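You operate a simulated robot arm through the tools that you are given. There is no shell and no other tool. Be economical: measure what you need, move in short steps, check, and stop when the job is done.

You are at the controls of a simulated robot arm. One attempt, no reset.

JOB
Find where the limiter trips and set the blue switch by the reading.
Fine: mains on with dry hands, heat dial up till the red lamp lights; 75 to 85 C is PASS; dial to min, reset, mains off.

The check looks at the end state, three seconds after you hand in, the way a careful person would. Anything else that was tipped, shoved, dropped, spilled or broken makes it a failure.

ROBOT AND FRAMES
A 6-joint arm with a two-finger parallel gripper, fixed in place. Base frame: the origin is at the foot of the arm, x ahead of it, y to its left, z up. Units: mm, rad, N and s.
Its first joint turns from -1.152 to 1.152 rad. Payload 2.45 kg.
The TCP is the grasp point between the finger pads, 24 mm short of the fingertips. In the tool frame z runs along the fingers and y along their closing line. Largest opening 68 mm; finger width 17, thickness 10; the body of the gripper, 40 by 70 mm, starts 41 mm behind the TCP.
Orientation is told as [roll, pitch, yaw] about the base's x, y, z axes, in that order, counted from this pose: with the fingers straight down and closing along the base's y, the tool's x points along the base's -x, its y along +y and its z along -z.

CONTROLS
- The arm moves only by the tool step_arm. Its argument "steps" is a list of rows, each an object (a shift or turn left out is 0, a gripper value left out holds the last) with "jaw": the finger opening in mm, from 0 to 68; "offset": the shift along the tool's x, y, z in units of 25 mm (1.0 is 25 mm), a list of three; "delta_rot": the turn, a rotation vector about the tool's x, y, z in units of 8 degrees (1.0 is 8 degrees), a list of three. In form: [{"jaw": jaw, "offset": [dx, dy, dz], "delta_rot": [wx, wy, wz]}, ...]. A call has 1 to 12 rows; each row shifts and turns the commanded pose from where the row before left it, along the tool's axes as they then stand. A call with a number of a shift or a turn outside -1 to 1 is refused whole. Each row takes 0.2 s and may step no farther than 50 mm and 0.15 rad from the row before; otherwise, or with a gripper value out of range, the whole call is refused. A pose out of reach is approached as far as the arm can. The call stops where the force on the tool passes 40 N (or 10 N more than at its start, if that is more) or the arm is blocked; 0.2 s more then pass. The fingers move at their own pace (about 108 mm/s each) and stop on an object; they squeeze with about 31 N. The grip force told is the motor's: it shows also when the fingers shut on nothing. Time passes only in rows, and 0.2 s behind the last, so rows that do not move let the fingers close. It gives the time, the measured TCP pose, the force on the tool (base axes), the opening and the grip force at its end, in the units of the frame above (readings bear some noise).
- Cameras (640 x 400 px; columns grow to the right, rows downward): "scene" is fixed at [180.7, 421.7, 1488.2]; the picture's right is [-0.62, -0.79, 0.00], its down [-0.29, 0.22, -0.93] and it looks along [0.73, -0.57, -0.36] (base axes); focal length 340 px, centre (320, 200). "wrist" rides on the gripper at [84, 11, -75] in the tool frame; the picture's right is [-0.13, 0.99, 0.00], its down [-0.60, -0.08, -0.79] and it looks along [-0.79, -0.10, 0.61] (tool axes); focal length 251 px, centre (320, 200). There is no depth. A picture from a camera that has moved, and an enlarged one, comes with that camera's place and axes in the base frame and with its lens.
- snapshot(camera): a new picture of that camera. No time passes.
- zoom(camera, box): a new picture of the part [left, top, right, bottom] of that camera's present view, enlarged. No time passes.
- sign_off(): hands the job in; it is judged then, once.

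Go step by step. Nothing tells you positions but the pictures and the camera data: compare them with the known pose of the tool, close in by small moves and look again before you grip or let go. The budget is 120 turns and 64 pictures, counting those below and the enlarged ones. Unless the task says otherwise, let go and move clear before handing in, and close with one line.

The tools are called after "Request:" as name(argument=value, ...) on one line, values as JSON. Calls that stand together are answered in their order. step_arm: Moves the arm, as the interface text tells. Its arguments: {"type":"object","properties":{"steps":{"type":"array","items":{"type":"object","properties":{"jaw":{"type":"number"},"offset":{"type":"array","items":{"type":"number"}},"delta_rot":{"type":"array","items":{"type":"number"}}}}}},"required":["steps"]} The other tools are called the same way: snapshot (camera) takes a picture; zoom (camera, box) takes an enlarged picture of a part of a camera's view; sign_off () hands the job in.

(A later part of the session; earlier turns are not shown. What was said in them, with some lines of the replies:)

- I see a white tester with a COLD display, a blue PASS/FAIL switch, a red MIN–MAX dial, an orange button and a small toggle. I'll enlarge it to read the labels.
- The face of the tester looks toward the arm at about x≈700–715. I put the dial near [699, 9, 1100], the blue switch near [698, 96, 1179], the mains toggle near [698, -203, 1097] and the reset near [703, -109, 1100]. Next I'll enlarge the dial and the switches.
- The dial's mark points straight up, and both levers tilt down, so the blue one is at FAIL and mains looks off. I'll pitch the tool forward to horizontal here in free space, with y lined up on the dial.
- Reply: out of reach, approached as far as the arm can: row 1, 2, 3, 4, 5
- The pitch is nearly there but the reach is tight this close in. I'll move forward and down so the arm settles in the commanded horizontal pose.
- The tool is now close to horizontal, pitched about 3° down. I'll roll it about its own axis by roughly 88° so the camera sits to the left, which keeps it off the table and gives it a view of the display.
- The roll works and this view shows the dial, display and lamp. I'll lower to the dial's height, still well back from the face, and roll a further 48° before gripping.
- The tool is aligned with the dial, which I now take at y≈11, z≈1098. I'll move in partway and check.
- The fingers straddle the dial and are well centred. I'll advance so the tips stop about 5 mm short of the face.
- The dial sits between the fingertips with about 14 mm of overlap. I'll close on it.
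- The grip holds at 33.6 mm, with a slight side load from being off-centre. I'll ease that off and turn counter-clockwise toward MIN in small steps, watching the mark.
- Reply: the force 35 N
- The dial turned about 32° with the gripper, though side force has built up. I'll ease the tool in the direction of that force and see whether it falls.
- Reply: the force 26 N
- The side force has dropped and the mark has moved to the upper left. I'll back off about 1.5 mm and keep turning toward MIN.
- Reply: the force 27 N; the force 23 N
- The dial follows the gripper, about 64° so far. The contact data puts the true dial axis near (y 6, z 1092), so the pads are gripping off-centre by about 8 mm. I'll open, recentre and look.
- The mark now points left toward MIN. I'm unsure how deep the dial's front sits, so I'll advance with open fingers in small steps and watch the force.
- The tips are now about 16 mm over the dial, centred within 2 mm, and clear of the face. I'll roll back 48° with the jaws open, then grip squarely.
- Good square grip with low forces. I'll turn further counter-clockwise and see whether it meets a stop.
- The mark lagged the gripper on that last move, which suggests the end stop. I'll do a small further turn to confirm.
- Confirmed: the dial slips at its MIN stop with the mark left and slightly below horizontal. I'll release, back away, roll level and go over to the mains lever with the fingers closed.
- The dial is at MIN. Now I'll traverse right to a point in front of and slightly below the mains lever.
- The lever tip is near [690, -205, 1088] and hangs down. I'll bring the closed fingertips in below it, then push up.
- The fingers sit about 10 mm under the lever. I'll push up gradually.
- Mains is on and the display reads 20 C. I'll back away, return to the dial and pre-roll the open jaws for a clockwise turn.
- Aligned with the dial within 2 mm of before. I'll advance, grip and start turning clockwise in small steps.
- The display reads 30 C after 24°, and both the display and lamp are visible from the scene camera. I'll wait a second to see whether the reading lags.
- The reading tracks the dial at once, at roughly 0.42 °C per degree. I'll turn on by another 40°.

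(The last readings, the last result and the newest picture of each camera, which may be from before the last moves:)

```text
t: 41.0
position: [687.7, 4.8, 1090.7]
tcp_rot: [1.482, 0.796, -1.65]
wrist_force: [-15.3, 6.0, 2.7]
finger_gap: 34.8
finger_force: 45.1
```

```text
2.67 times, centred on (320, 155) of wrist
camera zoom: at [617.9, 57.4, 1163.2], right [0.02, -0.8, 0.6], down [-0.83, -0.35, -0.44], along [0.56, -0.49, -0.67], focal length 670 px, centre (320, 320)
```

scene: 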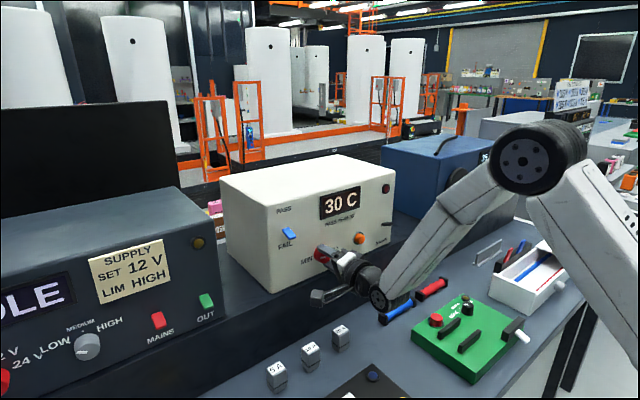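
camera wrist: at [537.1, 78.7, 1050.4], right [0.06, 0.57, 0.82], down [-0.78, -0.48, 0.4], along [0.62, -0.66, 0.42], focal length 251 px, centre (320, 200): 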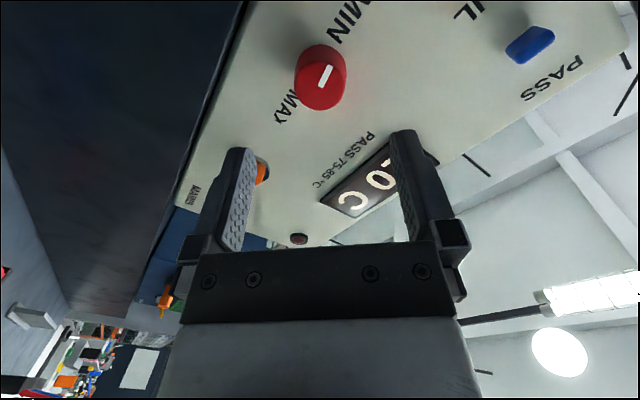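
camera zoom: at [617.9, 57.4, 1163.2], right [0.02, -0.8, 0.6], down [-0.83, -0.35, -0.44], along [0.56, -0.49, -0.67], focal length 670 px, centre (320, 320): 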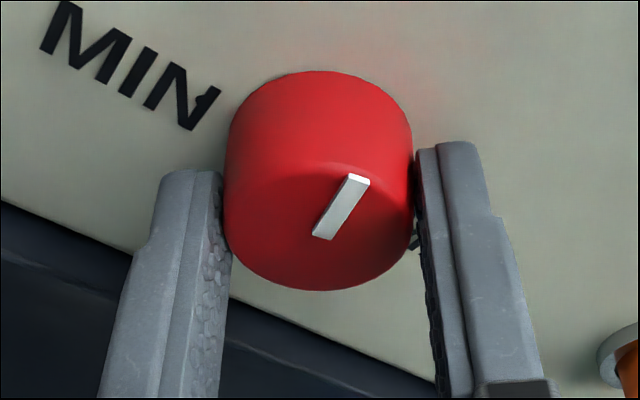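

The dial hasn't slipped (mark unchanged relative to the fingers), and the display reads 50 C at 88°. I'll open, roll back 88° and regrip for the next sweep.

Request:
step_arm(steps=[{"jaw": 68}, {"jaw": 68}, {"delta_rot": [0, 0, -1]}, {"delta_rot": [0, 0, -1]}, {"delta_rot": [0, 0, -1]}, {"delta_rot": [0, 0, -1]}, {"delta_rot": [0, 0, -1]}, {"delta_rot": [0, 0, -1]}, {"delta_rot": [0, 0, -1]}, {"delta_rot": [0, 0, -1]}, {"delta_rot": [0, 0, -1]}, {"delta_rot": [0, 0, -1]}])

Request:
step_arm(steps=[{"delta_rot": [0, 0, -1]}, {}, {"jaw": 20}, {"jaw": 20}, {"jaw": 20}])

Request:
zoom(camera="wrist", box=[200, 80, 440, 230])

```text
t: 43.6
position: [689.1, 5.1, 1091.3]
tcp_rot: [1.497, -0.602, -1.546]
wrist_force: [0.4, 0.0, -0.6]
finger_gap: 67.9
finger_force: 0.1
```

```text
t: 44.8
position: [687.6, 5.1, 1092.1]
tcp_rot: [1.49, -0.738, -1.533]
wrist_force: [0.0, -0.3, -0.8]
finger_gap: 34.7
finger_force: 45.3
```

```text
2.67 times, centred on (320, 155) of wrist
camera zoom: at [612.0, 76.1, 1047.5], right [0.06, 0.57, 0.82], down [-0.78, -0.49, 0.4], along [0.62, -0.66, 0.42], focal length 670 px, centre (320, 320)
```

zoom: 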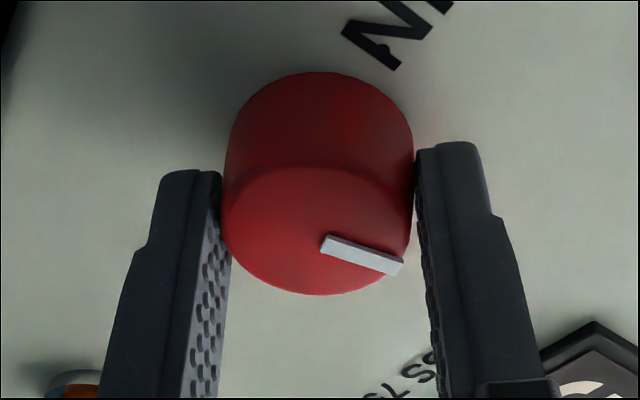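

Regripped. I'll turn another 24° and read the display.

Request:
step_arm(steps=[{"delta_rot": [0, 0, 1]}, {"delta_rot": [0, 0, 1]}, {"delta_rot": [0, 0, 1]}, {}])

Request:
zoom(camera="scene", box=[290, 170, 410, 260])

```text
t: 45.8
position: [688.2, 5.6, 1091.9]
tcp_rot: [1.509, -0.319, -1.568]
wrist_force: [-4.8, -1.9, 2.9]
finger_gap: 34.7
finger_force: 45.5
```

```text
4.44 times, centred on (350, 215) of scene
camera zoom: at [180.5, 421.6, 1488.2], right [-0.62, -0.79, 0.0], down [-0.29, 0.22, -0.93], along [0.73, -0.57, -0.36], focal length 1512 px, centre (187, 133)
```

zoom: 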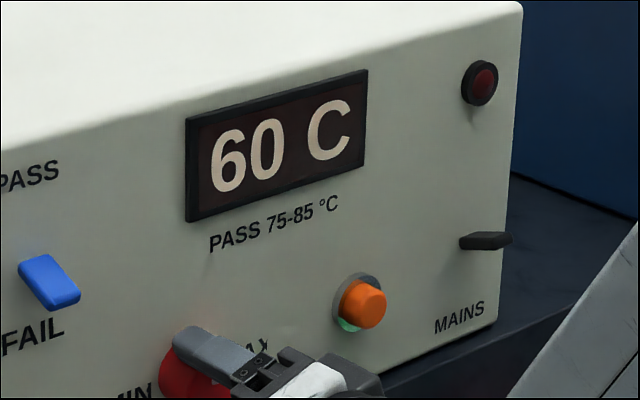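

Request:
step_arm(steps=[{"delta_rot": [0, 0, 1]}, {"delta_rot": [0, 0, 1]}, {}, {}])

Request:
zoom(camera="scene", box=[290, 170, 410, 260])

```text
t: 46.8
position: [687.6, 5.6, 1092.1]
tcp_rot: [1.511, -0.04, -1.588]
wrist_force: [-6.0, -2.7, 6.0]
finger_gap: 34.6
finger_force: 45.1
```

```text
4.44 times, centred on (350, 215) of scene
camera zoom: at [180.4, 421.6, 1488.3], right [-0.62, -0.79, 0.0], down [-0.29, 0.22, -0.93], along [0.73, -0.57, -0.36], focal length 1512 px, centre (187, 133)
```

zoom: 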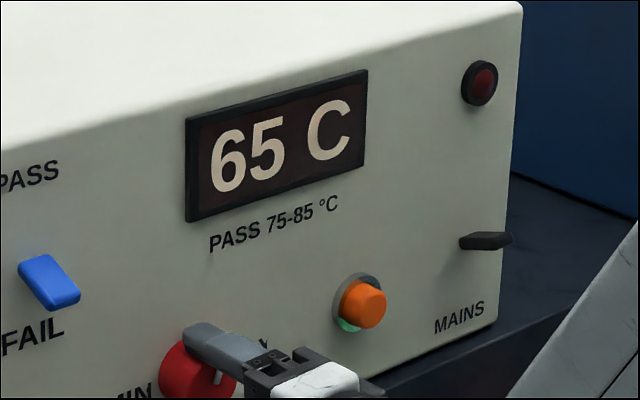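

The reading moves in 5-degree steps: 65 C, lamp still off. I'll continue in smaller steps.

Request:
step_arm(steps=[{"delta_rot": [0, 0, 1]}, {"delta_rot": [0, 0, 0.4]}, {}, {}])

Request:
zoom(camera="scene", box=[290, 170, 410, 260])

```text
t: 47.8
position: [689.4, 5.6, 1091.8]
tcp_rot: [1.509, 0.153, -1.598]
wrist_force: [-6.3, 0.1, 4.2]
finger_gap: 34.4
finger_force: 44.7
```

```text
4.44 times, centred on (350, 215) of scene
camera zoom: at [180.4, 421.7, 1488.2], right [-0.62, -0.79, 0.0], down [-0.29, 0.22, -0.93], along [0.73, -0.57, -0.36], focal length 1512 px, centre (187, 133)
```

zoom: 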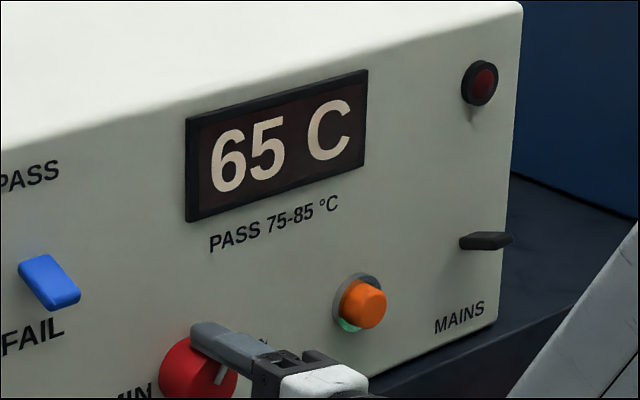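

Request:
step_arm(steps=[{"delta_rot": [0, 0, 1]}, {"delta_rot": [0, 0, 0.2]}, {}, {}])

Request:
zoom(camera="scene", box=[290, 170, 410, 260])

```text
t: 48.8
position: [688.4, 4.6, 1091.1]
tcp_rot: [1.509, 0.322, -1.607]
wrist_force: [9.1, 5.4, 1.5]
finger_gap: 34.3
finger_force: 44.6
```

```text
4.44 times, centred on (350, 215) of scene
camera zoom: at [181.0, 421.9, 1488.1], right [-0.62, -0.79, 0.0], down [-0.29, 0.22, -0.93], along [0.73, -0.57, -0.36], focal length 1512 px, centre (187, 133)
```

zoom: 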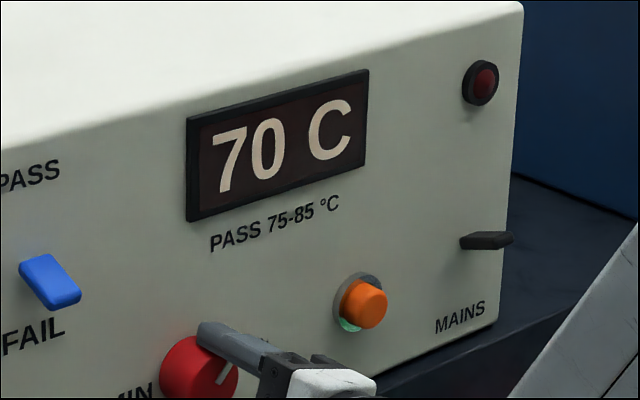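

Request:
step_arm(steps=[{"delta_rot": [0, 0, 1]}, {"delta_rot": [0, 0, 0.5]}, {}, {}])

Request:
zoom(camera="scene", box=[290, 170, 410, 260])

```text
t: 49.8
position: [687.3, 5.7, 1091.6]
tcp_rot: [1.501, 0.531, -1.621]
wrist_force: [-1.4, 7.8, 4.8]
finger_gap: 34.0
finger_force: 45.1
```

```text
4.44 times, centred on (350, 215) of scene
camera zoom: at [180.5, 422.0, 1488.1], right [-0.62, -0.79, 0.0], down [-0.29, 0.22, -0.93], along [0.73, -0.57, -0.36], focal length 1512 px, centre (187, 133)
```

zoom: 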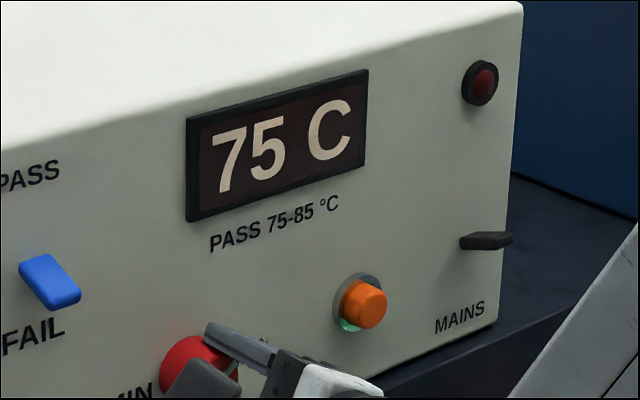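

Request:
step_arm(steps=[{"delta_rot": [0, 0, 1]}, {"delta_rot": [0, 0, 0.5]}, {}, {}])

Request:
zoom(camera="scene", box=[290, 170, 410, 260])

```text
t: 50.8
position: [688.8, 4.2, 1090.8]
tcp_rot: [1.487, 0.74, -1.646]
wrist_force: [-4.1, 6.9, 3.1]
finger_gap: 34.5
finger_force: 45.1
```

```text
4.44 times, centred on (350, 215) of scene
camera zoom: at [180.5, 421.9, 1488.1], right [-0.62, -0.79, 0.0], down [-0.29, 0.22, -0.93], along [0.73, -0.57, -0.36], focal length 1512 px, centre (187, 133)
```

zoom: 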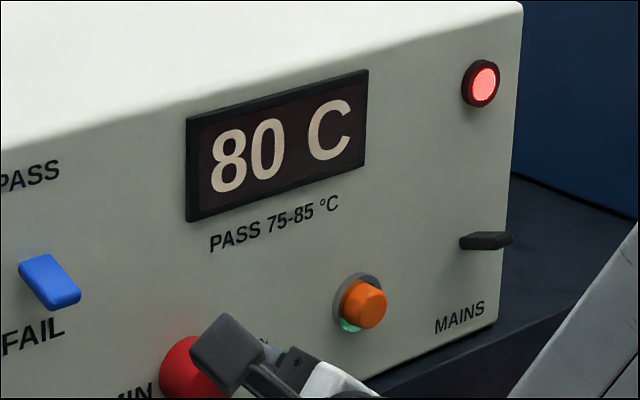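

The red lamp lit at 80 C, so the result is PASS. Now the dial goes back to MIN in two sweeps.

Request:
step_arm(steps=[{"delta_rot": [0, 0, -1]}, {"delta_rot": [0, 0, -1]}, {"delta_rot": [0, 0, -1]}, {"delta_rot": [0, 0, -1]}, {"delta_rot": [0, 0, -1]}, {"delta_rot": [0, 0, -1]}, {"delta_rot": [0, 0, -1]}, {"delta_rot": [0, 0, -1]}, {"delta_rot": [0, 0, -1]}, {"delta_rot": [0, 0, -1]}, {"delta_rot": [0, 0, -0.6]}, {}])

Request:
step_arm(steps=[{"jaw": 68}, {"jaw": 68}, {"delta_rot": [0, 0, 1]}, {"delta_rot": [0, 0, 1]}, {"delta_rot": [0, 0, 1]}, {"delta_rot": [0, 0, 1]}, {"delta_rot": [0, 0, 1]}, {"delta_rot": [0, 0, 1]}, {"delta_rot": [0, 0, 1]}, {"delta_rot": [0, 0, 1]}, {"delta_rot": [0, 0, 1]}, {"delta_rot": [0, 0, 1]}])

Request:
step_arm(steps=[{"delta_rot": [0, 0, 1]}, {"delta_rot": [0, 0, 0.5]}, {}, {"jaw": 20}, {"jaw": 20}, {"jaw": 20}])

Request:
step_arm(steps=[{"delta_rot": [0, 0, -1]}, {"delta_rot": [0, 0, -1]}, {"delta_rot": [0, 0, -1]}, {"delta_rot": [0, 0, -1]}, {"delta_rot": [0, 0, -1]}, {"delta_rot": [0, 0, -1]}, {"delta_rot": [0, 0, -1]}, {"delta_rot": [0, 0, -1]}, {"delta_rot": [0, 0, -1]}, {"delta_rot": [0, 0, -1]}, {"delta_rot": [0, 0, -1]}, {"delta_rot": [0, 0, -1]}])

Request:
snapshot(camera="wrist")

```text
t: 53.4
position: [687.2, 5.7, 1091.4]
tcp_rot: [1.493, -0.739, -1.533]
wrist_force: [-2.5, -0.6, 8.2]
finger_gap: 34.4
finger_force: 45.1
```

```text
t: 56.0
position: [688.3, 5.1, 1091.1]
tcp_rot: [1.494, 0.657, -1.634]
wrist_force: [-0.6, -0.4, 0.5]
finger_gap: 67.9
finger_force: 0.1
```

```text
t: 57.4
position: [689.7, 4.3, 1089.8]
tcp_rot: [1.476, 0.864, -1.658]
wrist_force: [2.6, 5.6, -3.3]
finger_gap: 34.6
finger_force: 45.2
```

```text
t: 60.0
position: [688.8, 5.3, 1091.0]
tcp_rot: [1.483, -0.81, -1.521]
wrist_force: [-6.1, 1.4, 3.9]
finger_gap: 34.9
finger_force: 44.9
```

```text
12 pictures are left
camera wrist: at [611.3, 73.1, 1041.9], right [0.06, 0.63, 0.77], down [-0.78, -0.46, 0.43], along [0.63, -0.62, 0.46], focal length 251 px, centre (320, 200)
```

wrist: 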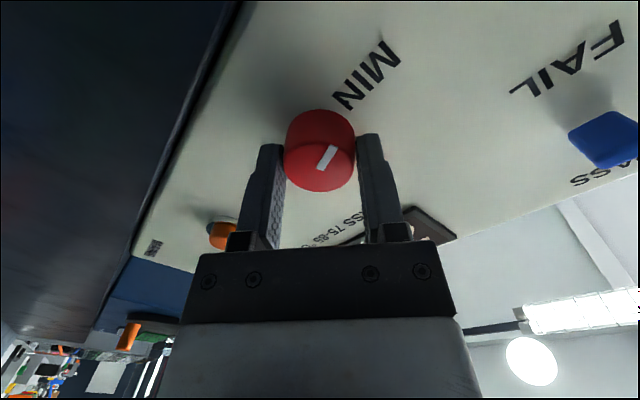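

The mark is back at its MIN position. I'll release, back off, close the fingers and move in front of the orange reset button.

Request:
step_arm(steps=[{"jaw": 68}, {"jaw": 68}, {"offset": [0, 0, -1]}, {"offset": [0, 0, -1]}, {"offset": [0, 0, -1]}, {"delta_rot": [0, 0, 1]}, {"delta_rot": [0, 0, 1]}, {"delta_rot": [0, 0, 1]}, {"delta_rot": [0, 0, 1]}, {"delta_rot": [0, 0, 1]}, {"delta_rot": [0, 0, 0.5], "jaw": 0}, {"jaw": 0}])

Request:
step_arm(steps=[{"offset": [-1, 0, 0]}, {"offset": [-1, 0, 0]}, {"offset": [-1, 0, 0]}, {"offset": [-1, 0, 0]}, {"offset": [-0.6, 0, 0]}, {}])

Request:
snapshot(camera="wrist")

Request:
zoom(camera="scene", box=[280, 170, 410, 270])

```text
t: 62.6
position: [613.3, 6.9, 1096.0]
tcp_rot: [1.511, -0.042, -1.584]
wrist_force: [0.4, 1.0, 0.3]
finger_gap: 0.0
finger_force: 24.0
```

```text
t: 64.0
position: [613.5, -108.5, 1100.6]
tcp_rot: [1.51, -0.041, -1.582]
wrist_force: [-0.5, 0.4, 0.2]
finger_gap: 0.1
finger_force: 24.0
```

```text
11 pictures are left
camera wrist: at [540.2, -23.4, 1112.9], right [0.06, -0.09, 0.99], down [-0.81, -0.59, -0.01], along [0.59, -0.8, -0.11], focal length 251 px, centre (320, 200)
```

wrist: 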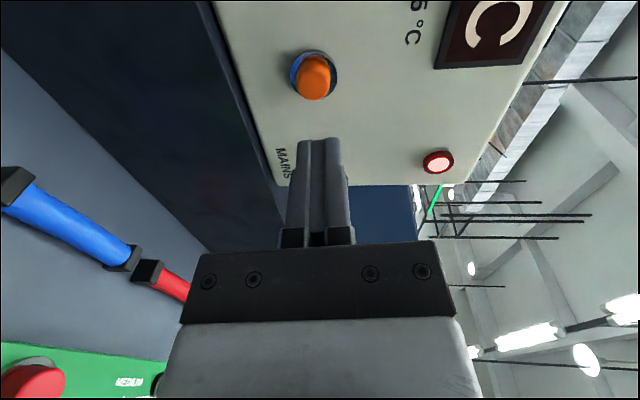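

```text
4.00 times, centred on (345, 220) of scene
camera zoom: at [180.8, 421.7, 1488.2], right [-0.62, -0.79, 0.0], down [-0.29, 0.22, -0.93], along [0.73, -0.57, -0.36], focal length 1360 px, centre (220, 120)
```

zoom: 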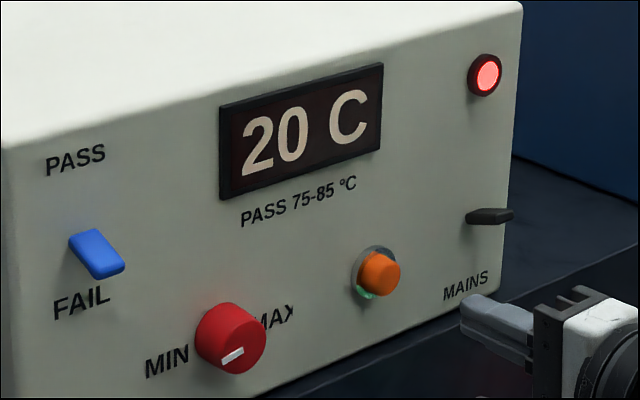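

The display is back to 20 C and the lamp is still latched. The reset button sits almost on the tool axis, so I'll advance to it and press gently.

Request:
step_arm(steps=[{"offset": [0, -0.13, 1]}, {"offset": [0, 0, 1]}, {"offset": [0, 0, 0.4]}, {"offset": [0, 0, 0.1]}, {"offset": [0, 0, 0.1]}, {"offset": [0, 0, 0.1]}])

```text
t: 65.4
position: [680.1, -111.1, 1095.3]
tcp_rot: [1.509, -0.043, -1.585]
wrist_force: [0.2, 0.0, -0.1]
finger_gap: 0.0
finger_force: 23.6
```

Request:
step_arm(steps=[{"offset": [0, 0, 0.1]}, {"offset": [0, 0, 0.1]}, {"offset": [0, 0, 0.1]}, {}])

Request:
zoom(camera="scene", box=[310, 170, 410, 250])

```text
t: 66.4
position: [685.6, -110.5, 1095.2]
tcp_rot: [1.511, -0.044, -1.586]
wrist_force: [-11.0, -0.3, 5.2]
finger_gap: 0.0
finger_force: 23.4
```

```text
5.00 times, centred on (360, 210) of scene
camera zoom: at [180.2, 421.7, 1488.2], right [-0.62, -0.79, 0.0], down [-0.29, 0.22, -0.93], along [0.73, -0.57, -0.36], focal length 1701 px, centre (120, 150)
```

zoom: 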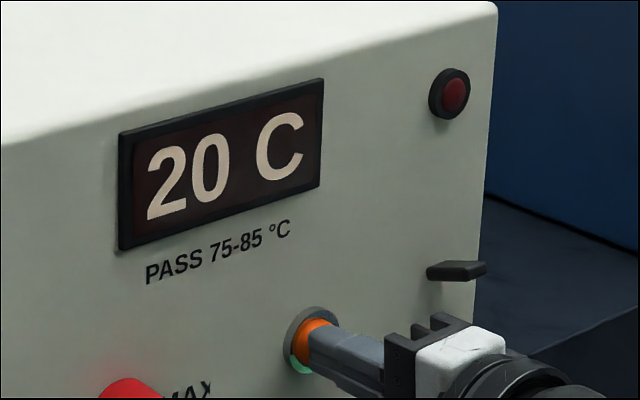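

The lamp is out, so it has reset. Now I'll back off, go above the mains lever and push it down.

Request:
step_arm(steps=[{"offset": [0, 0, -1]}, {"offset": [0, 0, -1]}, {"offset": [0, 0, -1]}, {"offset": [-1, 1, 0]}, {"offset": [-1, 0.2, 0]}, {"offset": [-1, 0, 0]}, {"offset": [-0.65, 0, 0]}, {"offset": [0, 0, 1]}, {"offset": [0, 0, 1]}, {"offset": [0, 0, 0.8]}, {}])

Request:
zoom(camera="scene", box=[310, 170, 430, 260])

```text
t: 68.8
position: [682.5, -199.1, 1125.8]
tcp_rot: [1.512, -0.041, -1.585]
wrist_force: [0.6, 0.0, 0.3]
finger_gap: 0.0
finger_force: 24.0
```

```text
4.44 times, centred on (370, 215) of scene
camera zoom: at [180.8, 421.7, 1488.2], right [-0.62, -0.79, 0.0], down [-0.29, 0.22, -0.93], along [0.73, -0.57, -0.36], focal length 1512 px, centre (98, 133)
```

zoom: 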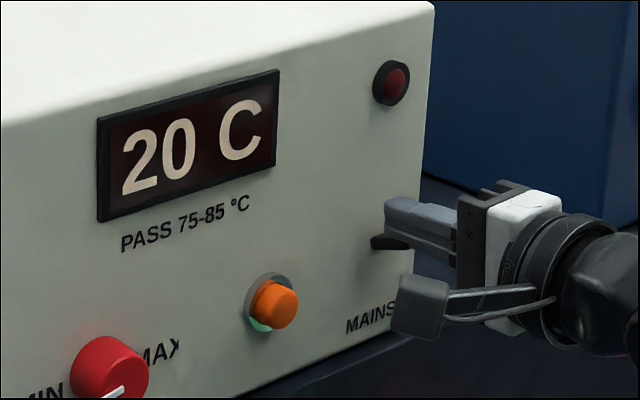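

The fingers are above the lever, so I'll push down gradually.

Request:
step_arm(steps=[{"offset": [0, -0.3, 0]}, {"offset": [0, -0.2, 0]}, {"offset": [0, -0.2, 0]}, {"offset": [0, -0.2, 0]}, {}])

Request:
zoom(camera="scene", box=[310, 170, 430, 260])

```text
t: 70.0
position: [681.1, -200.2, 1106.6]
tcp_rot: [1.519, -0.042, -1.584]
wrist_force: [-0.3, 4.8, 14.8]
finger_gap: 0.2
finger_force: 23.3
```

```text
4.44 times, centred on (370, 215) of scene
camera zoom: at [180.4, 422.0, 1488.1], right [-0.62, -0.79, 0.0], down [-0.29, 0.22, -0.93], along [0.73, -0.57, -0.36], focal length 1512 px, centre (98, 133)
```

zoom: 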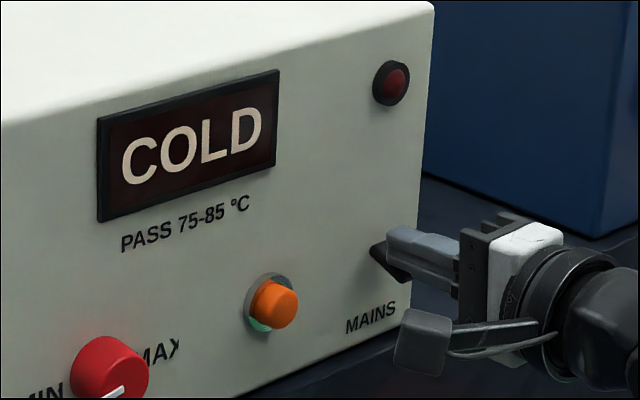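

The display reads COLD, so mains is off. I'll press slightly more to seat the lever, then lift off and back away.

Request:
step_arm(steps=[{"offset": [0, -0.06, 0]}, {}])

```text
t: 70.6
position: [681.2, -200.7, 1106.8]
tcp_rot: [1.519, -0.045, -1.587]
wrist_force: [-3.7, 2.7, 23.4]
finger_gap: 0.0
finger_force: 24.0
```

The lever is against its stop. I'll lift off, retreat and travel left to a point below the blue switch.

Request:
step_arm(steps=[{"offset": [0, 0.8, 0]}, {"offset": [0, 0, -1]}, {"offset": [0, 0, -1]}, {"offset": [0, 0, -1]}, {"offset": [1, 0.5, 0]}, {"offset": [1, 0.3, 0]}, {"offset": [1, 0, 0]}, {"offset": [1, 0, 0]}, {"offset": [1, 0, 0]}, {"offset": [1, 0, 0]}])

Request:
step_arm(steps=[{"offset": [1, 0, 0]}, {"offset": [1, 0, 0]}, {"offset": [1, 0, 0]}, {"offset": [1, 0, 0]}, {"offset": [1, 0, 0]}, {"offset": [0.7, 0, 0]}, {}])

Request:
snapshot(camera="wrist")

```text
t: 72.8
position: [613.4, -47.2, 1141.3]
tcp_rot: [1.509, -0.042, -1.586]
wrist_force: [0.2, -0.7, 0.3]
finger_gap: 0.1
finger_force: 24.0
```

```text
t: 74.4
position: [612.3, 93.5, 1136.5]
tcp_rot: [1.51, -0.043, -1.586]
wrist_force: [-0.3, 0.1, -0.3]
finger_gap: 0.0
finger_force: 23.8
```

```text
6 pictures are left
camera wrist: at [540.2, 180.0, 1147.2], right [0.06, -0.09, 0.99], down [-0.81, -0.59, -0.01], along [0.59, -0.8, -0.11], focal length 251 px, centre (320, 200)
```

wrist: 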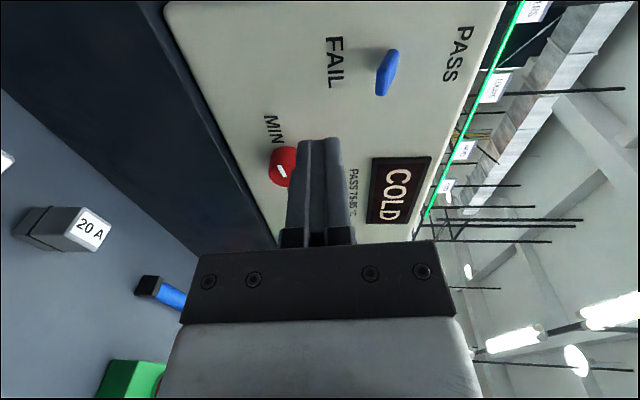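

The blue switch is straight ahead, with its tip about 35 mm above the tool axis. I'll advance under it, then push up to PASS.

Request:
step_arm(steps=[{"offset": [0, 0, 1]}, {"offset": [0, 0, 1]}, {"offset": [0, 0, 0.8]}, {"offset": [0, 0.5, 0]}, {"offset": [0, 0.3, 0]}, {}])

Request:
step_arm(steps=[{"offset": [0, 0.3, 0]}, {"offset": [0, 0.2, 0]}, {"offset": [0, 0.2, 0]}, {"offset": [0, 0.14, 0]}, {}])

Request:
zoom(camera="scene", box=[250, 180, 410, 290])

```text
t: 75.8
position: [685.3, 93.6, 1152.7]
tcp_rot: [1.51, -0.04, -1.585]
wrist_force: [-0.7, -0.3, -0.4]
finger_gap: 0.0
finger_force: 23.6
```

```text
t: 77.0
position: [686.3, 93.7, 1172.3]
tcp_rot: [1.511, -0.044, -1.585]
wrist_force: [-0.7, 0.7, -0.1]
finger_gap: 0.3
finger_force: 24.0
```

```text
3.64 times, centred on (330, 235) of scene
camera zoom: at [180.7, 421.7, 1488.2], right [-0.62, -0.79, 0.0], down [-0.29, 0.22, -0.93], along [0.73, -0.57, -0.36], focal length 1237 px, centre (284, 73)
```

zoom: 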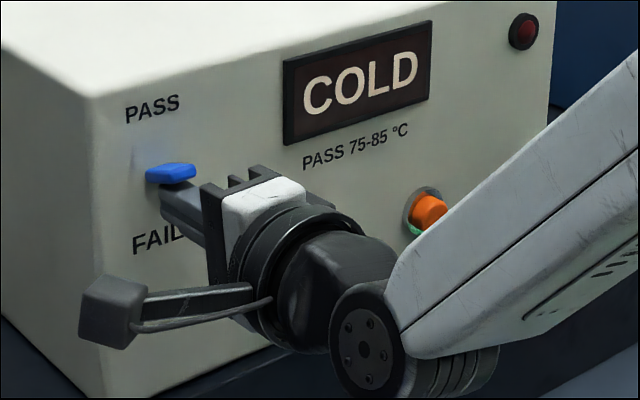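

The blue switch has flipped up to PASS. I'll lower slightly, back well away and check everything.

Request:
step_arm(steps=[{"offset": [0, -0.2, -0.3]}, {"offset": [0, 0, -1]}, {"offset": [0, 0, -1]}, {"offset": [0, 0, -1]}, {"offset": [-1, 1, 0]}, {"offset": [-1, 1, 0]}, {"offset": [-1, 1, 0]}, {"offset": [-1, 1, 0]}, {"offset": [-1, 1, 0]}, {"offset": [0, 1, 0]}, {}])

Request:
snapshot(camera="scene")

Request:
zoom(camera="scene", box=[270, 170, 410, 280])

```text
t: 79.4
position: [610.5, -23.7, 1325.3]
tcp_rot: [1.511, -0.042, -1.587]
wrist_force: [-0.2, -0.1, 0.7]
finger_gap: 0.1
finger_force: 23.4
```

```text
4 pictures are left
```

scene: 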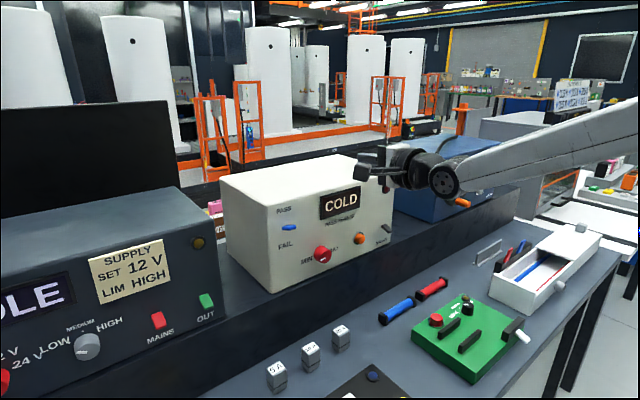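

```text
3.64 times, centred on (340, 225) of scene
camera zoom: at [180.7, 421.7, 1488.2], right [-0.62, -0.79, 0.0], down [-0.29, 0.22, -0.93], along [0.73, -0.57, -0.36], focal length 1237 px, centre (247, 109)
```

zoom: 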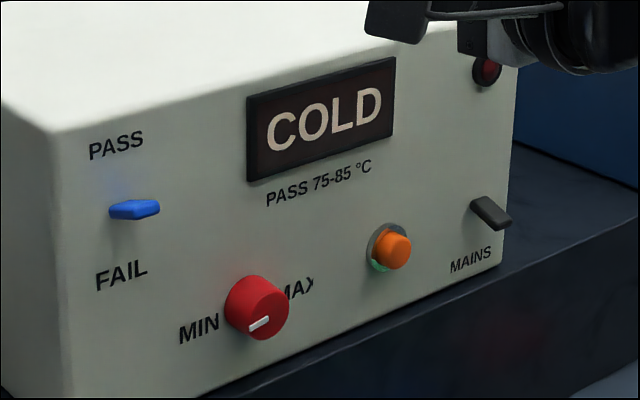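

The blue switch is up at PASS, the dial is at MIN, the lamp is off, mains is off with COLD showing, and nothing else has moved. The arm is clear, so I'm handing in.

Request:
sign_off()

```text
The job is handed in.
```

The limiter tripped at 80 C on the display (5-degree steps; lamp still off at 75), so I set the blue switch to PASS, turned the dial to MIN, pressed reset and switched mains off.
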